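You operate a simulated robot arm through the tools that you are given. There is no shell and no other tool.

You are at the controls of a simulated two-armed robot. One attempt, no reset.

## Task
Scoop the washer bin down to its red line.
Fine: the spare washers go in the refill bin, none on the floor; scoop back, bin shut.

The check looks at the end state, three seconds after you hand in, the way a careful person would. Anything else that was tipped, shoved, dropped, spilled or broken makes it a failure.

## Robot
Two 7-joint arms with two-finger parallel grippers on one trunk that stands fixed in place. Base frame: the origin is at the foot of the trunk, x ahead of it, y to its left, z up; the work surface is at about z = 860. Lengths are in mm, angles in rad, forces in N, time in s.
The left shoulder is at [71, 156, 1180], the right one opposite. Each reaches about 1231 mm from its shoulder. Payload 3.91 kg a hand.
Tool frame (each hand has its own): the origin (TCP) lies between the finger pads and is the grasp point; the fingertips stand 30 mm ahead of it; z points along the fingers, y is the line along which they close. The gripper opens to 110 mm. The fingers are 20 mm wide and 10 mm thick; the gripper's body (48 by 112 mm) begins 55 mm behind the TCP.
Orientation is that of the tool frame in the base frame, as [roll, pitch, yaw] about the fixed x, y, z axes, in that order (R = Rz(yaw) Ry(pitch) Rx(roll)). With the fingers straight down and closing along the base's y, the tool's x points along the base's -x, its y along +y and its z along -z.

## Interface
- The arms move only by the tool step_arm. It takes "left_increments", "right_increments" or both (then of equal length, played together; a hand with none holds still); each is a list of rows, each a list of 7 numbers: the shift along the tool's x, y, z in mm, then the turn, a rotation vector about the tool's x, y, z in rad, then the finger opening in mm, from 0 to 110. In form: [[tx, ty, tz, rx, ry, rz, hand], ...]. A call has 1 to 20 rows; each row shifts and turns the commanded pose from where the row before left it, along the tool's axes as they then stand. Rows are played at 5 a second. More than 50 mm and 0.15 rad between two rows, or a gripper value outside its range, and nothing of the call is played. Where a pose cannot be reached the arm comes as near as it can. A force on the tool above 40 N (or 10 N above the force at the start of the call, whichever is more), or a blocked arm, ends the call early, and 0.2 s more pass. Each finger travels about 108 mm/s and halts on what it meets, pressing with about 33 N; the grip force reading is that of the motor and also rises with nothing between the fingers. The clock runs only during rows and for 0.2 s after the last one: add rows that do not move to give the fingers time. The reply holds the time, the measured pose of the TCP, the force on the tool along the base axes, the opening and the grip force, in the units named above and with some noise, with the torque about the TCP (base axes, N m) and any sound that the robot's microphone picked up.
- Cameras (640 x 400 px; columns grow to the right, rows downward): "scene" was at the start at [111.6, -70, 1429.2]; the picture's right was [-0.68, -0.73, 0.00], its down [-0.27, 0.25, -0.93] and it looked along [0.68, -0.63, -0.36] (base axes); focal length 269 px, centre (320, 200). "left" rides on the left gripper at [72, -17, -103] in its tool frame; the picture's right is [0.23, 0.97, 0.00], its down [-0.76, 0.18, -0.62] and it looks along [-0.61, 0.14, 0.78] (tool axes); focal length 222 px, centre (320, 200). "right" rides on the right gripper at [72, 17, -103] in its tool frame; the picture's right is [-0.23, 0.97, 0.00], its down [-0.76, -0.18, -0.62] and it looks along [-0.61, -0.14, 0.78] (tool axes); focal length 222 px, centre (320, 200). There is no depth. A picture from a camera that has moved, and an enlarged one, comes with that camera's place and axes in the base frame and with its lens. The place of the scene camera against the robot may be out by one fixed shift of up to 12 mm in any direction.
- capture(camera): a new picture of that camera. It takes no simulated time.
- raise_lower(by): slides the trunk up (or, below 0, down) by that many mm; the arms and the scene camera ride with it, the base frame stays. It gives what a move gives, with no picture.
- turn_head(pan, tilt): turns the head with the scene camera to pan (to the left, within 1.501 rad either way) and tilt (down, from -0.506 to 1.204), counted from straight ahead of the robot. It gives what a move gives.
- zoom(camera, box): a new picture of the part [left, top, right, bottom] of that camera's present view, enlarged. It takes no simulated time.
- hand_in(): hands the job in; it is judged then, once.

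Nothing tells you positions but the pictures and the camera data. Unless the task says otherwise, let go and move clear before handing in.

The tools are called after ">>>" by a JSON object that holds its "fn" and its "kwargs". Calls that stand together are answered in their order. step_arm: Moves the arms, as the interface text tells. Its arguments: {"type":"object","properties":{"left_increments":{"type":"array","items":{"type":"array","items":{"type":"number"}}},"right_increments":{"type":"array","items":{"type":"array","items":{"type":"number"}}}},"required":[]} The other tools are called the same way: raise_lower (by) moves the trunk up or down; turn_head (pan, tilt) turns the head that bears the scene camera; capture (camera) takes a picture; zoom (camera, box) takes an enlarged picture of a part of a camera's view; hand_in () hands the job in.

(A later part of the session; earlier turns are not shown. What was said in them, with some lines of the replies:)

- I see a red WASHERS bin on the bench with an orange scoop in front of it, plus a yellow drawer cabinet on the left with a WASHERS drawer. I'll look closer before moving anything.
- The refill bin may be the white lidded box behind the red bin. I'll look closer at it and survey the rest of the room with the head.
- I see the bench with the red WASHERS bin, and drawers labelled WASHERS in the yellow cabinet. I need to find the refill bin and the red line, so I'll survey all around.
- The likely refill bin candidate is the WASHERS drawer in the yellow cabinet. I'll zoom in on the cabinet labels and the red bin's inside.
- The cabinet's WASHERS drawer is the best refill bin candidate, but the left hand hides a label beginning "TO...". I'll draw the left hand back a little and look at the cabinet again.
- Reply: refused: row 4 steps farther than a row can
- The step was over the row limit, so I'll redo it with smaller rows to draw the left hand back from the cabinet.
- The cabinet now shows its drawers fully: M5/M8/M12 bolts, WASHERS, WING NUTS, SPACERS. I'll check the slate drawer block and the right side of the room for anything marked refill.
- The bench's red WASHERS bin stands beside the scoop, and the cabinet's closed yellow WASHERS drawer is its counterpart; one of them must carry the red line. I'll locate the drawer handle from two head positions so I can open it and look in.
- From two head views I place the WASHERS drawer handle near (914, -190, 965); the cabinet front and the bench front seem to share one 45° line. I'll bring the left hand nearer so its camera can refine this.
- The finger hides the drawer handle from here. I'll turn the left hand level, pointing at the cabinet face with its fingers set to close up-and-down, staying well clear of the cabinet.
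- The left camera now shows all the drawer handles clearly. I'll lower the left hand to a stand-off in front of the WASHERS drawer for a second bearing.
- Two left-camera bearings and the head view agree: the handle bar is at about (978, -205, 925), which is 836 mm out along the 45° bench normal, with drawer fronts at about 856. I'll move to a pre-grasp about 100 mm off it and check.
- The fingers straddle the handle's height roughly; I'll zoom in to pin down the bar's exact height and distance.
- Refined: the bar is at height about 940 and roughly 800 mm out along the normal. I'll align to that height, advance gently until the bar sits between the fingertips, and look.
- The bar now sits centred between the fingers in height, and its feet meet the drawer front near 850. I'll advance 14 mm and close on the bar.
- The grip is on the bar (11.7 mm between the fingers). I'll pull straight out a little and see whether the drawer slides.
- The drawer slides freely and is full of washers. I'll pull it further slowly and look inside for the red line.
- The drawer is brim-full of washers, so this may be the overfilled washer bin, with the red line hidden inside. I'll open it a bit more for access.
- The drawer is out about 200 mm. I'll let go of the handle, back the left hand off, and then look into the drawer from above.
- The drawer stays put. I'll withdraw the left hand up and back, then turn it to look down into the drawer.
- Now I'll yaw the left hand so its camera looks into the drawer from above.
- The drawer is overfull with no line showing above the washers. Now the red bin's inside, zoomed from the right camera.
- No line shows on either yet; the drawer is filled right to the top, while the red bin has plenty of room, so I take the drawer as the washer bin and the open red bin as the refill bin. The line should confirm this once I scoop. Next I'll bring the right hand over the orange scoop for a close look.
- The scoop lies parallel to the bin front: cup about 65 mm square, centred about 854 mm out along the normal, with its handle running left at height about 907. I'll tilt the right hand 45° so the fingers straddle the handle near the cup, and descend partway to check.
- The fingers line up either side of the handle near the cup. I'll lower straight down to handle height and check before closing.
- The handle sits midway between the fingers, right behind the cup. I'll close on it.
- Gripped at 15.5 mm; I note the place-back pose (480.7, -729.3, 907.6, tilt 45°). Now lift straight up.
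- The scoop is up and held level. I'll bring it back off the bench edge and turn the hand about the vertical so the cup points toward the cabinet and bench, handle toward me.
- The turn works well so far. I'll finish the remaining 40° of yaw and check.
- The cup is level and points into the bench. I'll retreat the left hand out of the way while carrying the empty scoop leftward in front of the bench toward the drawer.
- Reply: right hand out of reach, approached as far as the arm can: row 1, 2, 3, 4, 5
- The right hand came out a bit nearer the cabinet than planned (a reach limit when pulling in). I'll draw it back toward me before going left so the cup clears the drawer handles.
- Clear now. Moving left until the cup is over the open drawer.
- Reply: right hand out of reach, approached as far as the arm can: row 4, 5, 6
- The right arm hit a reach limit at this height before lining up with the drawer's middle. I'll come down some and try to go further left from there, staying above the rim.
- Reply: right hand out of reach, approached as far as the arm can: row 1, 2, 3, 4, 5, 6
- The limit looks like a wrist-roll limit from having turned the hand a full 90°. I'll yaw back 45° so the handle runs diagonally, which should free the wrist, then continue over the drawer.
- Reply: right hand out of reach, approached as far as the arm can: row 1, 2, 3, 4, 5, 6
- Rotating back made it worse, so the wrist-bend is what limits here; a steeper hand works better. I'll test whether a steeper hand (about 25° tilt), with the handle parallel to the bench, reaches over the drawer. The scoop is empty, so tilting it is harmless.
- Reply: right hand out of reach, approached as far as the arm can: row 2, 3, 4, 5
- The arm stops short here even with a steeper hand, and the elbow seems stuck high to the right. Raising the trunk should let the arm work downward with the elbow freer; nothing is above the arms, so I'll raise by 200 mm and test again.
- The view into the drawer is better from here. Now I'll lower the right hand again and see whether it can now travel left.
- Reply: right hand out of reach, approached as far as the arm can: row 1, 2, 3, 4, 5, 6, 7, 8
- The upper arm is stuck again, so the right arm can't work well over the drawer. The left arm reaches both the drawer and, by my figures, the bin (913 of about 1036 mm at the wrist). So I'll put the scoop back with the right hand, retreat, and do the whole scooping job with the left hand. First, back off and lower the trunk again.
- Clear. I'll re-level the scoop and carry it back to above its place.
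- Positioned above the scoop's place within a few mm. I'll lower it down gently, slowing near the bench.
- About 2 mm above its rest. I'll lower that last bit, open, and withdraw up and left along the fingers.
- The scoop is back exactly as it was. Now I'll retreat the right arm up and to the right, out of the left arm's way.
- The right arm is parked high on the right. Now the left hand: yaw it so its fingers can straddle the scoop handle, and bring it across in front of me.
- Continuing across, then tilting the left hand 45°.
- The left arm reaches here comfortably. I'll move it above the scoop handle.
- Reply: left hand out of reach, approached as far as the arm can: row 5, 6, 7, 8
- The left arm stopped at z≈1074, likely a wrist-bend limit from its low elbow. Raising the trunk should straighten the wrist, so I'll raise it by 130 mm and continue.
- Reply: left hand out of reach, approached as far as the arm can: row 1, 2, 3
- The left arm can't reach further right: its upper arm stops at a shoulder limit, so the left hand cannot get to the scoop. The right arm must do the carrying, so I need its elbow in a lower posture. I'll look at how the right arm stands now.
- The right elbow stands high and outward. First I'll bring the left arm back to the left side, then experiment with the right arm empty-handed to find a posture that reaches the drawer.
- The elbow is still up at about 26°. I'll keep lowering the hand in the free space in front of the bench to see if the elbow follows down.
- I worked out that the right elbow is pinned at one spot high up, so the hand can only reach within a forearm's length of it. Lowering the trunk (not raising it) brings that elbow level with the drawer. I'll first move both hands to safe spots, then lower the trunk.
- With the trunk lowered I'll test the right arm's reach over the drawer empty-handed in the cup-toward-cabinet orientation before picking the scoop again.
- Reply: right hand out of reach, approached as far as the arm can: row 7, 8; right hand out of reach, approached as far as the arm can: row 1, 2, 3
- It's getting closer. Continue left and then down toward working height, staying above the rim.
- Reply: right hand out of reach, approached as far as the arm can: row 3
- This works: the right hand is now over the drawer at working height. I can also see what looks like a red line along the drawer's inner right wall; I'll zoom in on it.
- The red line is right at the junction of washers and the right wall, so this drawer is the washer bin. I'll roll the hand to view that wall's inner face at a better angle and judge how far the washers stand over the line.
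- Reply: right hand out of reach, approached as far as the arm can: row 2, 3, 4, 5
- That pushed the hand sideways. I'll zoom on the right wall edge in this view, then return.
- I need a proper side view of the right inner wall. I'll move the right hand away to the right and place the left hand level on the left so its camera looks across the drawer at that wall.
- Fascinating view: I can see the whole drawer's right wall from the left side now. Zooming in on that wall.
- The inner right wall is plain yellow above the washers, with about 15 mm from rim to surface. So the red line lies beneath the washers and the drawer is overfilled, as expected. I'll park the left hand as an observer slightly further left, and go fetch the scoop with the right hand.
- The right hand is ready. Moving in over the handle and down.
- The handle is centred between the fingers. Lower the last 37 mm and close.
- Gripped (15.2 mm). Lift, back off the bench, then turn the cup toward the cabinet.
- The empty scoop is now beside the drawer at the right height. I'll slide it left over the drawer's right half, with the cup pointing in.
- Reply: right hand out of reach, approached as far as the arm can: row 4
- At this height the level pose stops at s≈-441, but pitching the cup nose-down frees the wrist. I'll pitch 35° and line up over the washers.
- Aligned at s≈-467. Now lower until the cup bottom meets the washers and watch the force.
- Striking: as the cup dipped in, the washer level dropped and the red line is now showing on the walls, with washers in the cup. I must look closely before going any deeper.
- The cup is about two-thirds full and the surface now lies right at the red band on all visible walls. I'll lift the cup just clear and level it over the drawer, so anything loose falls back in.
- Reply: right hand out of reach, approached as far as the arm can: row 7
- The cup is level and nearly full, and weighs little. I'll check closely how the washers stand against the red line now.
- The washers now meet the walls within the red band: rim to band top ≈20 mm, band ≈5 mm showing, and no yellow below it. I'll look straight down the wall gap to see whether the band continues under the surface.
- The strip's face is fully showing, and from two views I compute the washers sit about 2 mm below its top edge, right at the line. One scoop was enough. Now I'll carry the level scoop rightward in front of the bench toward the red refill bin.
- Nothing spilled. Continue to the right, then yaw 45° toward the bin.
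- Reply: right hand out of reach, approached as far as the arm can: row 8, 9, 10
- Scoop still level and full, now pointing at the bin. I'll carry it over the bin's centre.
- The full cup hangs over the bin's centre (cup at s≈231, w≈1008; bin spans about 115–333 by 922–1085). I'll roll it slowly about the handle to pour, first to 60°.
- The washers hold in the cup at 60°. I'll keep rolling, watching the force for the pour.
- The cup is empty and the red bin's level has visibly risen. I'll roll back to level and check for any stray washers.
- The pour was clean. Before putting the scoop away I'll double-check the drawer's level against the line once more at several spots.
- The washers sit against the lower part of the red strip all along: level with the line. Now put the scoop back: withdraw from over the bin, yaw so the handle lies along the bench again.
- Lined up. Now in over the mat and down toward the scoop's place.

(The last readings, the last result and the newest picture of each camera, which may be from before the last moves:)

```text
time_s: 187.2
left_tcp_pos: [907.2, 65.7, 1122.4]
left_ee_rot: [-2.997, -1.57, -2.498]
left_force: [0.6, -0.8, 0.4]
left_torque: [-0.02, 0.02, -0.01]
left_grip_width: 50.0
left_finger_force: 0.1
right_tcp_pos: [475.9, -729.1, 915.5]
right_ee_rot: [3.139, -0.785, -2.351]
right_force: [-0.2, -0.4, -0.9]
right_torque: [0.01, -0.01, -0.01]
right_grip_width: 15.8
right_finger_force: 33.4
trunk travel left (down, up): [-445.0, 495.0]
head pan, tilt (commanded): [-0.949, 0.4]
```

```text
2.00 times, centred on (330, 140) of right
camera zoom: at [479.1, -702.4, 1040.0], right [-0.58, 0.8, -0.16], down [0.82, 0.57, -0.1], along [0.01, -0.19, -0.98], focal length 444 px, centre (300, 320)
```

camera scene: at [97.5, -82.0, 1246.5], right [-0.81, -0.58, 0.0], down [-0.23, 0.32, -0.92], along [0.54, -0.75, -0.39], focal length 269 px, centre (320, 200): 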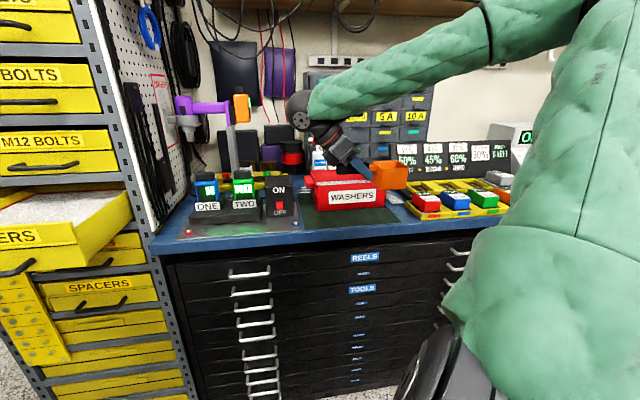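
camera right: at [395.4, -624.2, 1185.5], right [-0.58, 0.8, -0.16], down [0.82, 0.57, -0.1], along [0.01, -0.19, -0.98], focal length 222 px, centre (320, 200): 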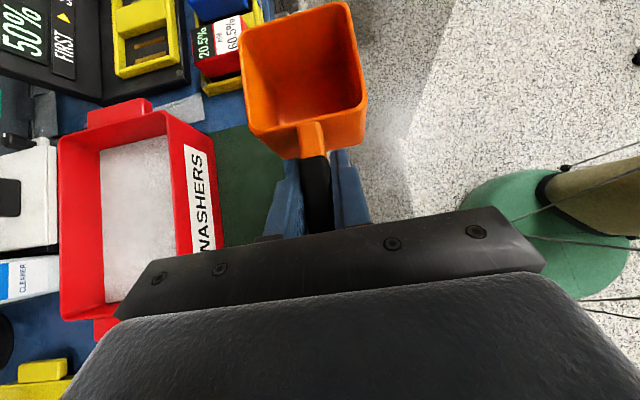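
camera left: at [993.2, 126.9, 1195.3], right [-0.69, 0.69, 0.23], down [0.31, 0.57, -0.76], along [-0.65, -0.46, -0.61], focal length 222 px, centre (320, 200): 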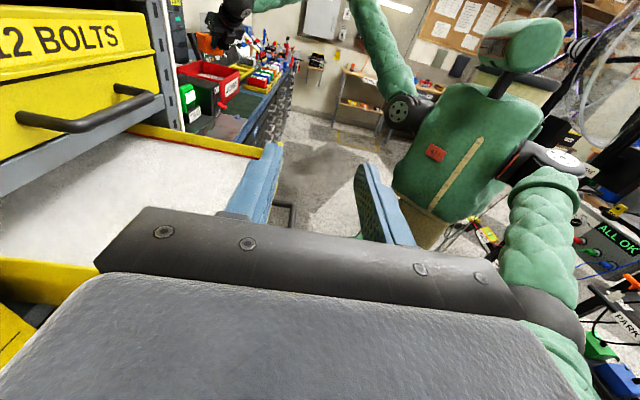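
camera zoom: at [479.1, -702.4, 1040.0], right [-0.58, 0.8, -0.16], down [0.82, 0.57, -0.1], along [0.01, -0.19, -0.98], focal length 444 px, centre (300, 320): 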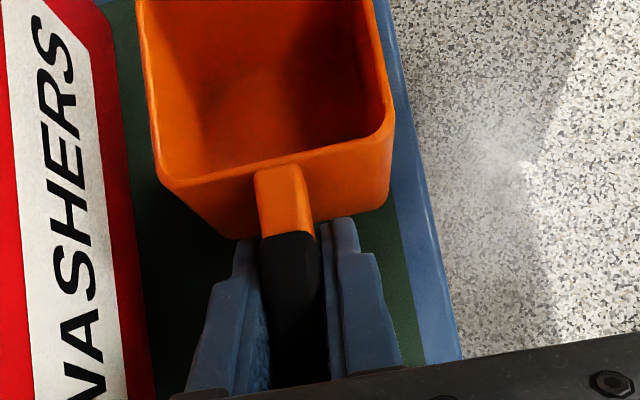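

Nearly down; lower the last 7 mm, release gently and withdraw.

>>> {"fn": "step_arm", "kwargs": {"right_increments": [[-2.5, 0, 2.5, 0, 0, 0, 0], [-1.8, 0, 1.8, 0, 0, 0, 0], [-0.9, 0, 0.9, 0, 0, 0, 0], [0, 0, 0, 0, 0, 0, 0]]}}

>>> {"fn": "step_arm", "kwargs": {"right_increments": [[0, 0, 0, 0, 0, 0, 20], [0, 0, 0, 0, 0, 0, 28], [0, 0, 0, 0, 0, 0, 38], [0, 0, 0, 0, 0, 0, 44], [0, 0, 0, 0, 0, 0, 44], [6, 0, -12, 0, 0, 0, 44], [15, 0, -25, 0, 0, 0, 44], [20, 0, -30, 0, 0, 0, 44], [25, 0, -30, 0, 0, 0, 44], [25, 0, -30, 0, 0, 0, 44], [0, 0, 0, 0, 0, 0, 44]]}}

>>> {"fn": "zoom", "kwargs": {"camera": "scene", "box": [290, 130, 430, 230]}}

>>> {"fn": "capture", "kwargs": {"camera": "right"}}

```text
time_s: 188.2
left_tcp_pos: [908.3, 65.8, 1123.0]
left_ee_rot: [-0.031, -1.569, 0.821]
left_force: [-0.4, -0.5, 0.7]
left_torque: [-0.02, -0.01, 0.0]
left_grip_width: 50.2
left_finger_force: 0.1
right_tcp_pos: [473.2, -729.6, 909.1]
right_ee_rot: [3.14, -0.787, -2.353]
right_force: [0.5, 0.5, -0.7]
right_torque: [0.05, -0.06, 0.02]
right_grip_width: 15.3
right_finger_force: 32.7
trunk travel left (down, up): [-445.0, 495.0]
head pan, tilt (commanded): [-0.949, 0.4]
```

```text
time_s: 190.7
left_tcp_pos: [908.2, 65.6, 1121.2]
left_ee_rot: [1.432, -1.57, -0.641]
left_force: [0.0, -0.5, -0.4]
left_torque: [0.03, 0.02, -0.02]
left_grip_width: 50.4
left_finger_force: 0.0
right_tcp_pos: [493.2, -712.3, 1061.3]
right_ee_rot: [3.136, -0.787, -2.353]
right_force: [-0.5, -0.1, 0.6]
right_torque: [-0.01, 0.01, 0.0]
right_grip_width: 44.0
right_finger_force: 0.0
trunk travel left (down, up): [-445.0, 495.0]
head pan, tilt (commanded): [-0.949, 0.4]
```

```text
4.00 times, centred on (360, 180) of scene
camera zoom: at [97.8, -82.7, 1246.4], right [-0.81, -0.58, 0.0], down [-0.23, 0.32, -0.92], along [0.54, -0.75, -0.39], focal length 1078 px, centre (160, 280)
```

zoom: 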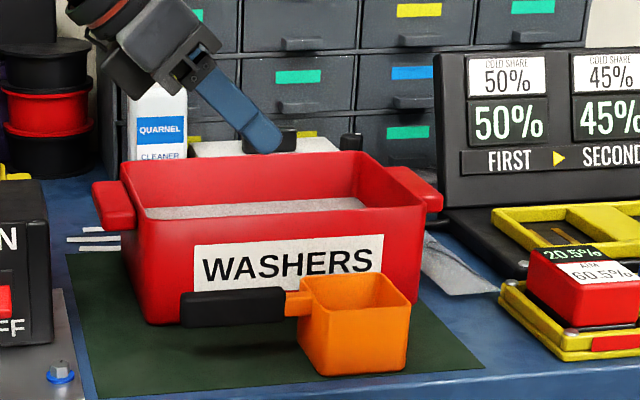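

```text
taken
camera right: at [497.9, -685.4, 1186.6], right [-0.58, 0.8, -0.16], down [0.82, 0.57, -0.1], along [0.01, -0.19, -0.98], focal length 222 px, centre (320, 200)
```

right: 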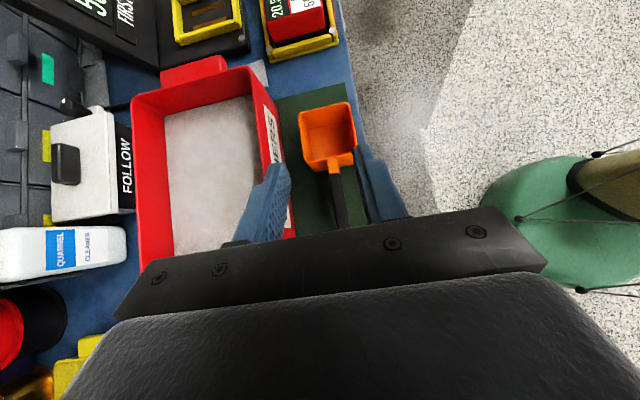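

The scoop is back in its place, upright. I'll raise the right arm clear, and start turning the left hand to face the drawer handle.

>>> {"fn": "step_arm", "kwargs": {"left_increments": [[0, 38, 0, 0, 0, 0, 50], [0, 38, 0, 0, 0, 0, 50], [0, 38, 0, 0, 0, 0, 50], [0, 38, 0, 0, 0, 0, 50], [0, 0, 0, 0, -0.1428, 0, 50], [0, 0, 0, 0, -0.1428, 0, 50], [0, 0, 0, 0, -0.1428, 0, 50], [0, 0, 0, 0, -0.1428, 0, 50], [0, 0, 0, 0, -0.1428, 0, 50], [0, 0, 0, 0, -0.1428, 0, 50], [0, 0, 0, 0, -0.1428, 0, 50], [0, 0, 0, 0, -0.1428, 0, 50], [0, 0, 0, 0, -0.1428, 0, 50], [0, 0, 0, 0, -0.1428, 0, 50], [0, 0, 0, 0, -0.1428, 0, 50], [0, 0, 0, 0, 0, 0, 50]], "right_increments": [[20, 0, -20, 0, 0, 0, 44], [26, 0, -26, 0, 0, 0, 44], [26, 0, -26, 0, 0, 0, 44], [26, 0, -26, 0, 0, 0, 44], [26, 0, -26, 0, 0, 0, 44], [26, 0, -26, 0, 0, 0, 44], [0, 30, 0, 0, 0, 0, 44], [0, 30, 0, 0, 0, 0, 44], [0, 30, 0, 0, 0, 0, 44], [0, 0, 0, 0, 0, 0, 44], [0, 0, 0, 0, 0, 0, 44], [0, 0, 0, 0, 0, 0, 44], [0, 0, 0, 0, 0, 0, 44], [0, 0, 0, 0, 0, 0, 44], [0, 0, 0, 0, 0, 0, 44], [0, 0, 0, 0, 0, 0, 44]]}}

>>> {"fn": "step_arm", "kwargs": {"left_increments": [[0, 0, 0, 0.1428, 0, 0, 60], [0, 0, 0, 0.1428, 0, 0, 60], [0, 0, 0, 0.1428, 0, 0, 60], [0, 0, 0, 0.1428, 0, 0, 60], [0, 0, 0, 0.1428, 0, 0, 60], [0, 0, 0, 0.1428, 0, 0, 60], [0, 0, 0, 0.1428, 0, 0, 60], [0, 0, 0, 0.1428, 0, 0, 60], [0, 0, 0, 0.1428, 0, 0, 60], [0, 0, 0, 0.1428, 0, 0, 60], [0, 0, 0, 0.1428, 0, 0, 60], [0, 0, 0, 0, 0, 0, 60]]}}

>>> {"fn": "turn_head", "kwargs": {"pan": -0.3, "tilt": 0.4}}

>>> {"fn": "capture", "kwargs": {"camera": "scene"}}

>>> {"fn": "capture", "kwargs": {"camera": "left"}}

```text
time_s: 194.1
left_tcp_pos: [800.9, 174.5, 1121.9]
left_ee_rot: [3.141, -0.002, -2.353]
left_force: [-0.5, -0.3, 0.0]
left_torque: [-0.01, 0.02, 0.0]
left_grip_width: 50.1
left_finger_force: 0.1
right_tcp_pos: [429.3, -648.0, 1274.9]
right_ee_rot: [3.139, -0.788, -2.354]
right_force: [0.0, -0.1, -0.6]
right_torque: [0.01, 0.01, 0.03]
right_grip_width: 44.2
right_finger_force: 0.1
trunk travel left (down, up): [-445.0, 495.0]
head pan, tilt (commanded): [-0.949, 0.4]
```

```text
time_s: 196.7
left_tcp_pos: [798.5, 174.6, 1123.5]
left_ee_rot: [-1.57, -0.001, -2.352]
left_force: [-0.2, 0.7, -1.1]
left_torque: [0.01, -0.02, 0.02]
left_grip_width: 60.2
left_finger_force: 0.1
right_tcp_pos: [428.7, -648.3, 1275.2]
right_ee_rot: [3.141, -0.785, -2.354]
right_force: [-0.2, -0.1, 0.2]
right_torque: [-0.02, -0.02, -0.01]
right_grip_width: 43.9
right_finger_force: 0.0
trunk travel left (down, up): [-445.0, 495.0]
head pan, tilt (commanded): [-0.949, 0.4]
```

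```text
time_s: 197.7
left_tcp_pos: [798.8, 175.0, 1122.2]
left_ee_rot: [-1.571, 0.0, -2.353]
left_force: [0.8, 0.9, -0.8]
left_torque: [0.01, -0.01, -0.01]
left_grip_width: 60.2
left_finger_force: 0.0
right_tcp_pos: [429.3, -648.8, 1275.7]
right_ee_rot: [3.139, -0.786, -2.355]
right_force: [0.6, -0.7, -0.2]
right_torque: [0.01, 0.0, 0.01]
right_grip_width: 44.1
right_finger_force: 0.0
trunk travel left (down, up): [-445.0, 495.0]
head pan, tilt (commanded): [-0.3, 0.4]
```

```text
taken
camera scene: at [131.8, -33.9, 1246.6], right [-0.3, -0.96, 0.0], down [-0.37, 0.12, -0.92], along [0.88, -0.27, -0.39], focal length 269 px, centre (320, 200)
```

scene: 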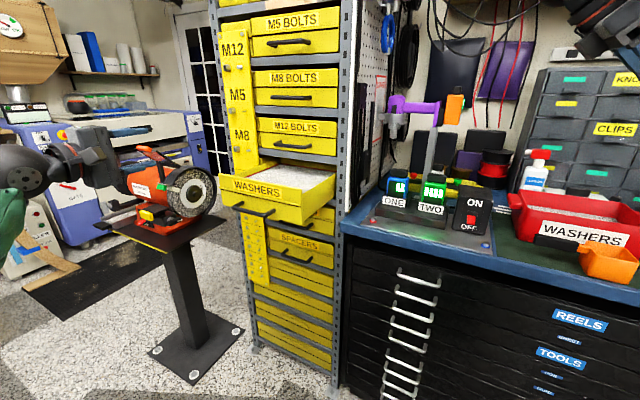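

```text
taken
camera left: at [675.5, 195.7, 1139.3], right [-0.16, -0.16, -0.97], down [0.09, 0.98, -0.18], along [0.98, -0.12, -0.14], focal length 222 px, centre (320, 200)
```

left: 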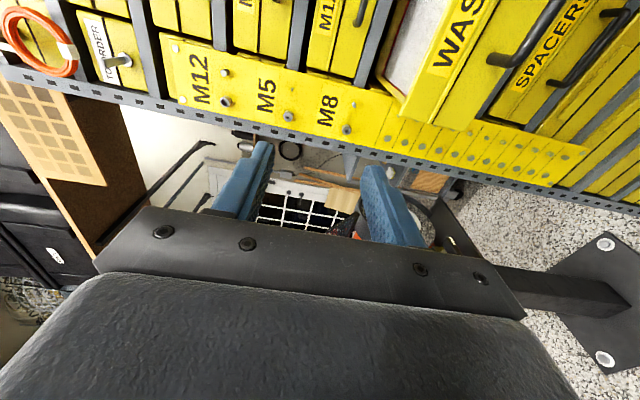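

Now I'll bring the left hand down in front of the open drawer's handle.

>>> {"fn": "step_arm", "kwargs": {"left_increments": [[24.3, 30.3, 11, 0, 0, 0, 60], [24.3, 30.3, 11, 0, 0, 0, 60], [24.3, 30.3, 11, 0, 0, 0, 60], [24.3, 30.3, 11, 0, 0, 0, 60], [24.3, 30.3, 11, 0, 0, 0, 60], [24.3, 30.3, 11, 0, 0, 0, 60], [0, 0, 0, 0, 0, 0, 60]]}}

>>> {"fn": "capture", "kwargs": {"camera": "left"}}

>>> {"fn": "zoom", "kwargs": {"camera": "scene", "box": [180, 140, 360, 260]}}

```text
time_s: 199.3
left_tcp_pos: [745.2, 23.6, 939.6]
left_ee_rot: [-1.571, -0.001, -2.352]
left_force: [-0.3, -0.1, 0.1]
left_torque: [-0.02, 0.0, -0.01]
left_grip_width: 60.3
left_finger_force: 0.1
right_tcp_pos: [428.8, -647.6, 1275.0]
right_ee_rot: [3.139, -0.786, -2.354]
right_force: [-0.1, -0.6, 0.8]
right_torque: [-0.02, 0.01, 0.01]
right_grip_width: 44.2
right_finger_force: 0.1
trunk travel left (down, up): [-445.0, 495.0]
head pan, tilt (commanded): [-0.3, 0.4]
```

```text
taken
camera left: at [621.0, 45.0, 956.8], right [-0.16, -0.16, -0.97], down [0.09, 0.98, -0.18], along [0.98, -0.12, -0.14], focal length 222 px, centre (320, 200)
```

left: 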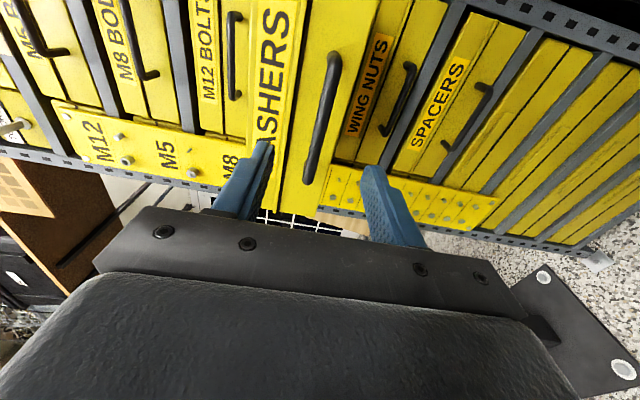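

```text
3.33 times, centred on (270, 200) of scene
camera zoom: at [131.7, -33.6, 1246.6], right [-0.3, -0.96, 0.0], down [-0.37, 0.11, -0.92], along [0.88, -0.27, -0.39], focal length 898 px, centre (487, 200)
```

zoom: 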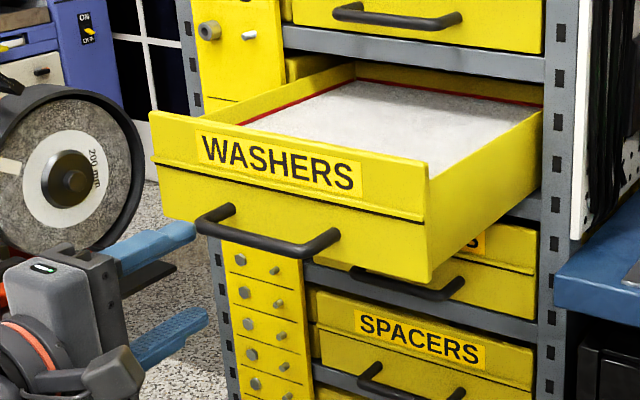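

The line and the washer level match nicely in this view. Now advance onto the handle and grip it.

>>> {"fn": "step_arm", "kwargs": {"left_increments": [[0, 0, 16, 0, 0, 0, 60], [0, 0, 16, 0, 0, 0, 60], [0, 0, 16, 0, 0, 0, 60], [0, 0, 12, 0, 0, 0, 60], [0, 0, 10, 0, 0, 0, 60], [0, 0, 8, 0, 0, 0, 60], [0, 0, 0, 0, 0, 0, 60]]}}

>>> {"fn": "zoom", "kwargs": {"camera": "left", "box": [180, 20, 440, 220]}}

>>> {"fn": "zoom", "kwargs": {"camera": "scene", "box": [180, 140, 360, 260]}}

```text
time_s: 200.9
left_tcp_pos: [799.6, -31.2, 940.5]
left_ee_rot: [-1.57, -0.001, -2.353]
left_force: [-0.4, 0.5, 0.6]
left_torque: [0.03, -0.04, 0.02]
left_grip_width: 60.2
left_finger_force: 0.1
right_tcp_pos: [429.6, -648.4, 1274.3]
right_ee_rot: [3.138, -0.786, -2.355]
right_force: [-0.2, -0.5, 0.0]
right_torque: [-0.01, 0.0, 0.02]
right_grip_width: 43.9
right_finger_force: 0.1
trunk travel left (down, up): [-445.0, 495.0]
head pan, tilt (commanded): [-0.3, 0.4]
```

```text
2.00 times, centred on (310, 120) of left
camera zoom: at [675.4, -9.3, 957.4], right [-0.16, -0.16, -0.97], down [0.09, 0.98, -0.18], along [0.98, -0.12, -0.14], focal length 444 px, centre (340, 360)
```

zoom: 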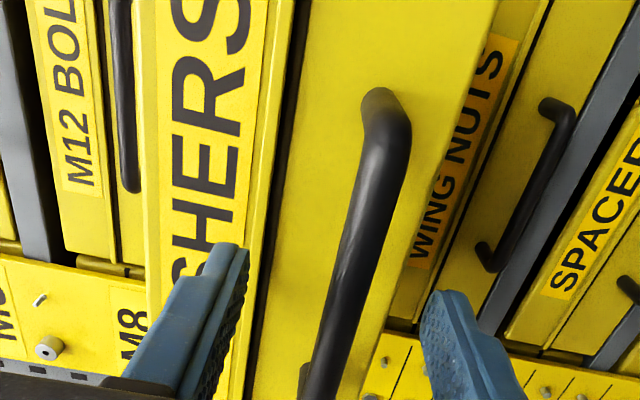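

```text
3.33 times, centred on (270, 200) of scene
camera zoom: at [131.8, -33.9, 1246.6], right [-0.3, -0.96, 0.0], down [-0.37, 0.12, -0.92], along [0.88, -0.27, -0.39], focal length 898 px, centre (487, 200)
```

zoom: 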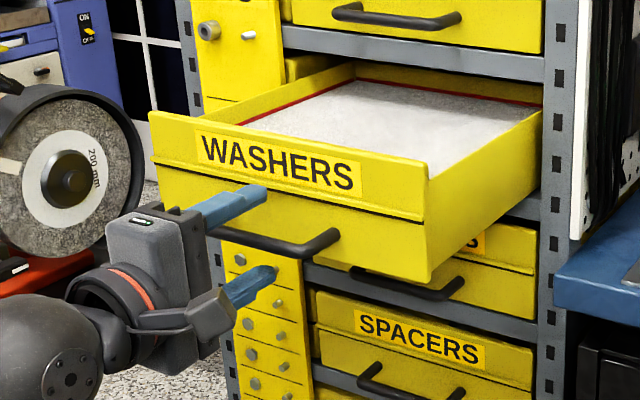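

The bar is between the fingers. Grip and push the drawer shut slowly.

>>> {"fn": "step_arm", "kwargs": {"left_increments": [[0, 0, 0, 0, 0, 0, 30], [0, 0, 0, 0, 0, 0, 0], [0, 0, 0, 0, 0, 0, 0], [0, 0, 6, 0, 0, 0, 0], [0, 0, 10, 0, 0, 0, 0], [0, 0, 11, 0, 0, 0, 0], [0, 0, 11, 0, 0, 0, 0], [0, 0, 11, 0, 0, 0, 0], [0, 0, 11, 0, 0, 0, 0], [0, 0, 11, 0, 0, 0, 0], [0, 0, 11, 0, 0, 0, 0], [0, 0, 11, 0, 0, 0, 0], [0, 0, 11, 0, 0, 0, 0], [0, 0, 11, 0, 0, 0, 0], [0, 0, 11, 0, 0, 0, 0], [0, 0, 11, 0, 0, 0, 0], [0, 0, 10, 0, 0, 0, 0], [0, 0, 10, 0, 0, 0, 0], [0, 0, 0, 0, 0, 0, 0]]}}

>>> {"fn": "zoom", "kwargs": {"camera": "scene", "box": [200, 130, 380, 250]}}

```text
time_s: 204.9
left_tcp_pos: [910.3, -141.5, 940.5]
left_ee_rot: [-1.572, 0.0, -2.352]
left_force: [-4.0, -5.5, -5.7]
left_torque: [0.04, 0.07, -0.83]
left_grip_width: 11.8
left_finger_force: 44.8
right_tcp_pos: [429.8, -648.8, 1274.8]
right_ee_rot: [3.139, -0.785, -2.352]
right_force: [-0.8, -0.7, -0.4]
right_torque: [0.0, -0.01, 0.0]
right_grip_width: 44.0
right_finger_force: 0.0
trunk travel left (down, up): [-445.0, 495.0]
head pan, tilt (commanded): [-0.3, 0.4]
```

```text
3.33 times, centred on (290, 190) of scene
camera zoom: at [132.1, -34.5, 1246.5], right [-0.3, -0.96, 0.0], down [-0.37, 0.12, -0.92], along [0.88, -0.27, -0.39], focal length 898 px, centre (420, 233)
```

zoom: 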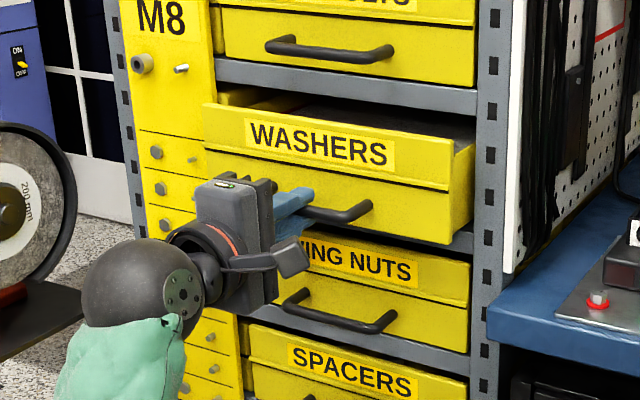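

About 44 mm left. Continue gently until it seats.

>>> {"fn": "step_arm", "kwargs": {"left_increments": [[0, 0, 9, 0, 0, 0, 0], [0, 0, 9, 0, 0, 0, 0], [0, 0, 8, 0, 0, 0, 0], [0, 0, 7, 0, 0, 0, 0], [0, 0, 5, 0, 0, 0, 0], [0, 0, 3, 0, 0, 0, 0], [0, 0, 2, 0, 0, 0, 0], [0, 0, 1, 0, 0, 0, 0], [0, 0, 0, 0, 0, 0, 0]]}}

>>> {"fn": "zoom", "kwargs": {"camera": "scene", "box": [220, 110, 380, 230]}}

```text
time_s: 206.9
left_tcp_pos: [941.8, -172.6, 940.8]
left_ee_rot: [-1.571, -0.001, -2.352]
left_force: [-4.4, -3.4, -9.9]
left_torque: [0.19, -0.39, -0.03]
left_grip_width: 11.4
left_finger_force: 45.1
right_tcp_pos: [430.3, -649.8, 1274.7]
right_ee_rot: [3.139, -0.786, -2.353]
right_force: [-0.8, 0.6, 0.7]
right_torque: [-0.01, 0.02, 0.0]
right_grip_width: 44.1
right_finger_force: 0.1
trunk travel left (down, up): [-445.0, 495.0]
head pan, tilt (commanded): [-0.3, 0.4]
```

```text
3.33 times, centred on (300, 170) of scene
camera zoom: at [132.4, -34.5, 1246.4], right [-0.3, -0.96, 0.0], down [-0.37, 0.12, -0.92], along [0.88, -0.27, -0.39], focal length 898 px, centre (387, 300)
```

zoom: 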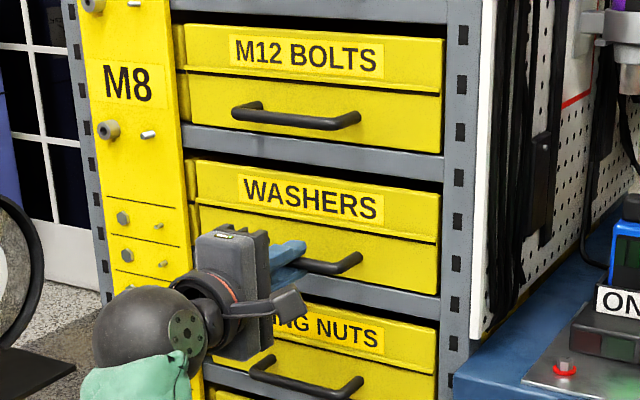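

It looks flush with its neighbours. I'll press a few mm more to confirm it is against its stop.

>>> {"fn": "step_arm", "kwargs": {"left_increments": [[0, 0, 1.5, 0, 0, 0, 0], [0, 0, 1.5, 0, 0, 0, 0], [0, 0, 1, 0, 0, 0, 0], [0, 0, 0, 0, 0, 0, 0]]}}

>>> {"fn": "zoom", "kwargs": {"camera": "scene", "box": [260, 110, 360, 230]}}

```text
time_s: 207.5
left_tcp_pos: [941.7, -173.8, 939.9]
left_ee_rot: [-1.573, -0.001, -2.353]
left_force: [-17.5, 8.7, -6.4]
left_torque: [0.09, -0.34, 0.65]
left_grip_width: 11.7
left_finger_force: 45.2
right_tcp_pos: [428.7, -647.9, 1277.0]
right_ee_rot: [3.138, -0.786, -2.354]
right_force: [0.8, -0.4, 0.1]
right_torque: [0.0, 0.0, -0.02]
right_grip_width: 44.3
right_finger_force: 0.1
trunk travel left (down, up): [-445.0, 495.0]
head pan, tilt (commanded): [-0.3, 0.4]
stopped in row 3 (left hand): the force on the tool passed its limit at 45 N (the readings are from after the stop); the commanded pose is now the measured one
```

```text
3.33 times, centred on (310, 170) of scene
camera zoom: at [131.0, -33.5, 1246.9], right [-0.29, -0.96, 0.0], down [-0.37, 0.11, -0.92], along [0.88, -0.27, -0.39], focal length 898 px, centre (353, 300)
```

zoom: 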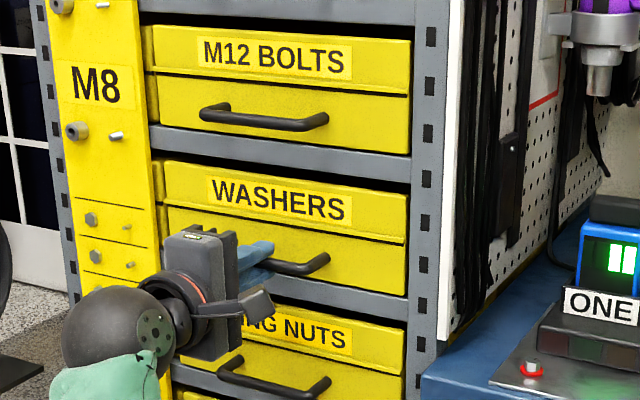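

The drawer is hard against its stop, back at its original closed position. Release and back straight off.

>>> {"fn": "step_arm", "kwargs": {"left_increments": [[0, 0, 0, 0, 0, 0, 20], [0, 0, 0, 0, 0, 0, 40], [0, 0, 0, 0, 0, 0, 60], [0, 0, 0, 0, 0, 0, 60], [0, 0, -10, 0, 0, 0, 60], [0, 0, -20, 0, 0, 0, 60], [0, 0, -35, 0, 0, 0, 60], [0, 0, -40, 0, 0, 0, 60], [0, 0, -40, 0, 0, 0, 60], [0, 0, -40, 0, 0, 0, 60], [0, 0, -40, 0, 0, 0, 60], [0, 0, 0, 0, 0, 0, 60]]}}

>>> {"fn": "capture", "kwargs": {"camera": "scene"}}

>>> {"fn": "zoom", "kwargs": {"camera": "scene", "box": [220, 80, 380, 280]}}

>>> {"fn": "capture", "kwargs": {"camera": "left"}}

```text
time_s: 210.1
left_tcp_pos: [783.4, -14.0, 940.2]
left_ee_rot: [-1.576, 0.0, -2.352]
left_force: [0.7, -0.7, -0.4]
left_torque: [0.02, 0.01, 0.0]
left_grip_width: 60.2
left_finger_force: 0.1
right_tcp_pos: [429.2, -650.1, 1275.2]
right_ee_rot: [3.138, -0.785, -2.353]
right_force: [-0.3, -0.3, -0.2]
right_torque: [0.02, -0.01, 0.01]
right_grip_width: 44.2
right_finger_force: 0.0
trunk travel left (down, up): [-445.0, 495.0]
head pan, tilt (commanded): [-0.3, 0.4]
```

```text
taken
camera scene: at [132.0, -34.5, 1246.5], right [-0.3, -0.96, 0.0], down [-0.37, 0.12, -0.92], along [0.88, -0.27, -0.39], focal length 269 px, centre (320, 200)
```

scene: 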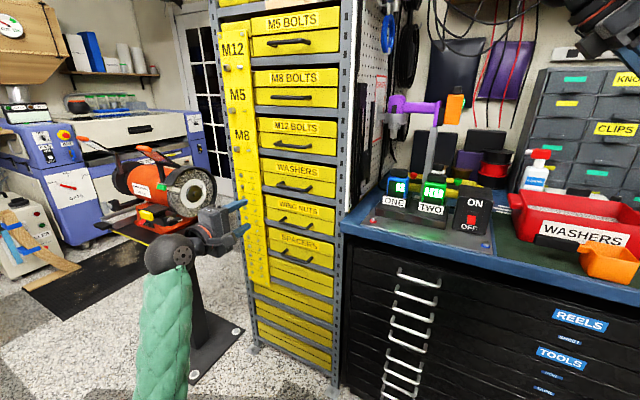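

```text
2.00 times, centred on (300, 180) of scene
camera zoom: at [132.0, -34.5, 1246.5], right [-0.3, -0.96, 0.0], down [-0.37, 0.12, -0.92], along [0.88, -0.27, -0.39], focal length 539 px, centre (360, 240)
```

zoom: 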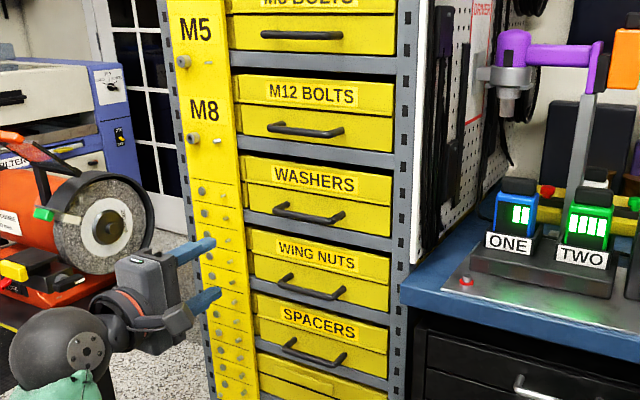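

```text
taken
camera left: at [660.0, 6.6, 956.5], right [-0.16, -0.16, -0.97], down [0.09, 0.98, -0.18], along [0.98, -0.12, -0.14], focal length 222 px, centre (320, 200)
```

left: 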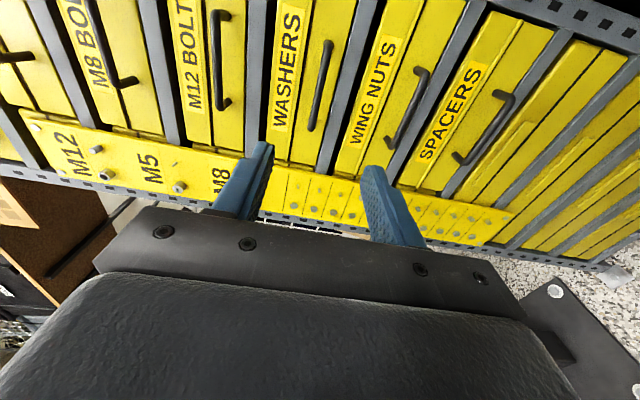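

The drawer is shut and everything on the cabinet looks undisturbed. I'll move the left hand well clear and inspect the floor, bench and bin.

>>> {"fn": "step_arm", "kwargs": {"left_increments": [[0, 0, -40, 0, 0, 0, 60], [0, 0, -40, 0, 0, 0, 60], [0, -30, -30, 0, 0, 0, 60], [0, -40, -10, 0, 0, 0, 60], [0, -40, 0, 0, 0, 0, 60], [0, -40, 0, 0, 0, 0, 60], [0, 0, 0, 0, 0, 0, 60]]}}

>>> {"fn": "turn_head", "kwargs": {"pan": -0.75, "tilt": 0.8}}

>>> {"fn": "capture", "kwargs": {"camera": "scene"}}

>>> {"fn": "turn_head", "kwargs": {"pan": -0.95, "tilt": 0.45}}

>>> {"fn": "capture", "kwargs": {"camera": "scene"}}

>>> {"fn": "zoom", "kwargs": {"camera": "scene", "box": [280, 120, 440, 220]}}

>>> {"fn": "capture", "kwargs": {"camera": "right"}}

```text
time_s: 211.7
left_tcp_pos: [699.7, 70.4, 1090.0]
left_ee_rot: [-1.574, 0.002, -2.353]
left_force: [-0.3, 0.4, 0.1]
left_torque: [-0.01, 0.0, 0.0]
left_grip_width: 59.8
left_finger_force: 0.0
right_tcp_pos: [429.9, -647.6, 1275.8]
right_ee_rot: [3.138, -0.785, -2.352]
right_force: [0.2, 0.1, 0.3]
right_torque: [0.02, -0.01, 0.03]
right_grip_width: 44.4
right_finger_force: 0.0
trunk travel left (down, up): [-445.0, 495.0]
head pan, tilt (commanded): [-0.3, 0.4]
```

```text
time_s: 212.6
left_tcp_pos: [699.6, 70.1, 1089.9]
left_ee_rot: [-1.573, 0.001, -2.353]
left_force: [-0.4, 0.3, -0.1]
left_torque: [-0.03, -0.02, 0.0]
left_grip_width: 60.0
left_finger_force: 0.1
right_tcp_pos: [429.1, -648.1, 1274.8]
right_ee_rot: [3.139, -0.785, -2.354]
right_force: [-1.4, -0.4, -0.8]
right_torque: [0.01, 0.04, 0.01]
right_grip_width: 43.8
right_finger_force: 0.1
trunk travel left (down, up): [-445.0, 495.0]
head pan, tilt (commanded): [-0.75, 0.799]
```

```text
taken
camera scene: at [102.4, -61.6, 1211.5], right [-0.68, -0.73, 0.0], down [-0.52, 0.49, -0.7], along [0.51, -0.48, -0.72], focal length 269 px, centre (320, 200)
```

scene: 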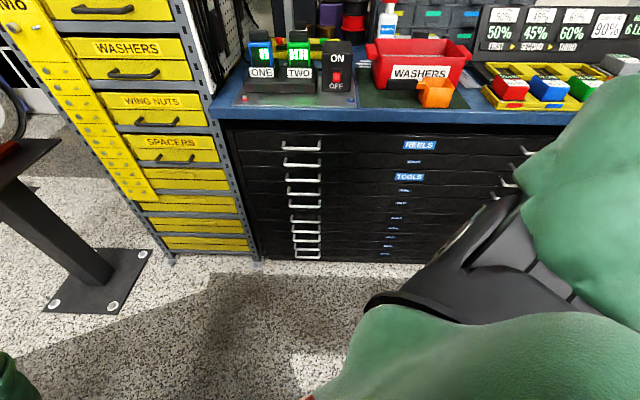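

```text
time_s: 213.4
left_tcp_pos: [699.2, 71.3, 1088.4]
left_ee_rot: [-1.573, 0.0, -2.353]
left_force: [0.0, 0.9, -0.4]
left_torque: [0.01, 0.0, -0.01]
left_grip_width: 60.0
left_finger_force: 0.1
right_tcp_pos: [429.1, -649.2, 1274.9]
right_ee_rot: [3.137, -0.784, -2.354]
right_force: [0.6, -0.2, 1.1]
right_torque: [-0.02, -0.01, 0.03]
right_grip_width: 43.9
right_finger_force: 0.0
trunk travel left (down, up): [-445.0, 495.0]
head pan, tilt (commanded): [-0.949, 0.45]
```

```text
taken
camera scene: at [96.8, -81.3, 1241.8], right [-0.81, -0.58, 0.0], down [-0.25, 0.35, -0.9], along [0.52, -0.73, -0.44], focal length 269 px, centre (320, 200)
```

scene: 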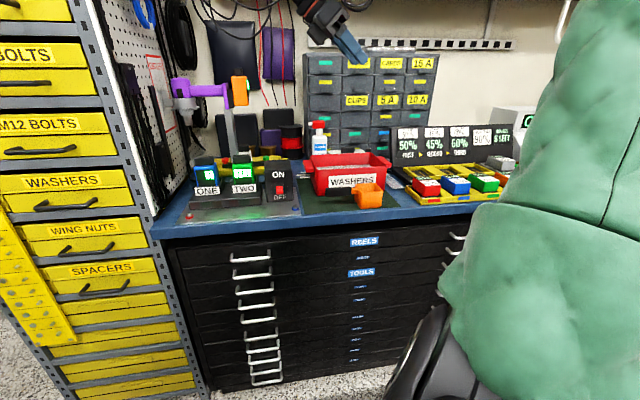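

```text
4.00 times, centred on (360, 170) of scene
camera zoom: at [96.8, -81.3, 1241.8], right [-0.81, -0.58, 0.0], down [-0.25, 0.35, -0.9], along [0.52, -0.73, -0.44], focal length 1078 px, centre (160, 320)
```

zoom: 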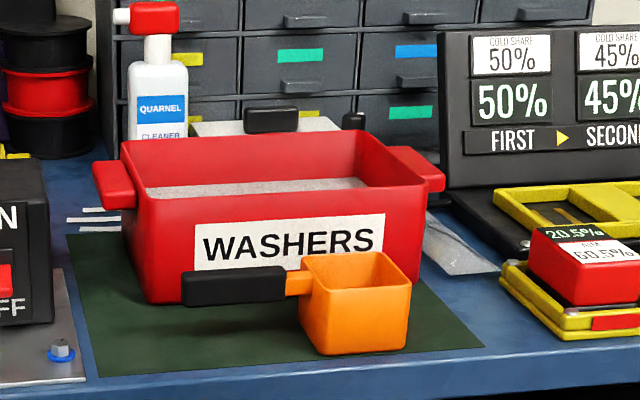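

```text
taken
camera right: at [432.7, -621.2, 1400.0], right [-0.58, 0.8, -0.16], down [0.82, 0.57, -0.1], along [0.01, -0.19, -0.98], focal length 222 px, centre (320, 200)
```

right: 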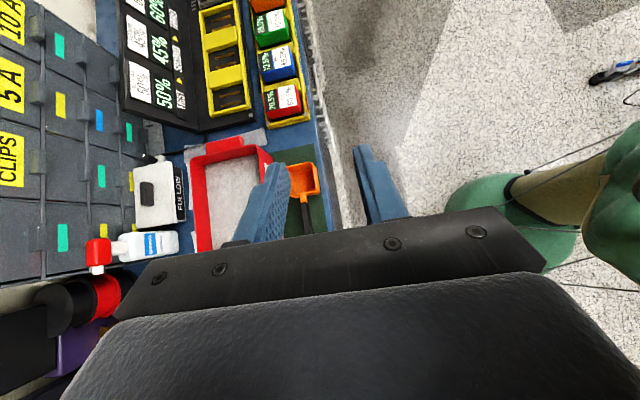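

Everything checks out:
- **Drawer:** it is shut against its stop, and I last saw the washers level with the red line.
- **Refill bin:** the spare washers are in the open red WASHERS bin. I saw no stray washers on the bench or floor.
- **Scoop:** it is back on its mat, upright and empty.
- **Arms:** both hands are open and clear.

Handing in.

>>> {"fn": "hand_in", "kwargs": {}}

```text
The job is handed in.
```

I opened the yellow WASHERS drawer and took out one scoop, which brought the washers down to the red line. I poured that scoop into the open red WASHERS bin on the bench, then shut the drawer against its stop. The scoop is back on its mat, upright and empty, and both hands are open and clear.

- **Which bin is which:** nothing in the room is labelled "refill". I took the drawer as the washer bin because the red line is inside it, and the red bench bin as the refill bin because it had room.
- **Level at the line:** the washers sit against the lower part of the red strip, about 2 mm below its top edge. I judged this from camera views, not a direct measurement.
- **Stray washers:** I saw none on the floor or bench, though the speckled floor would make single washers hard to spot.

I lowered the trunk 180 mm so the right arm could reach the drawer, and left it there. I did not see anything else tipped, shoved or spilled.
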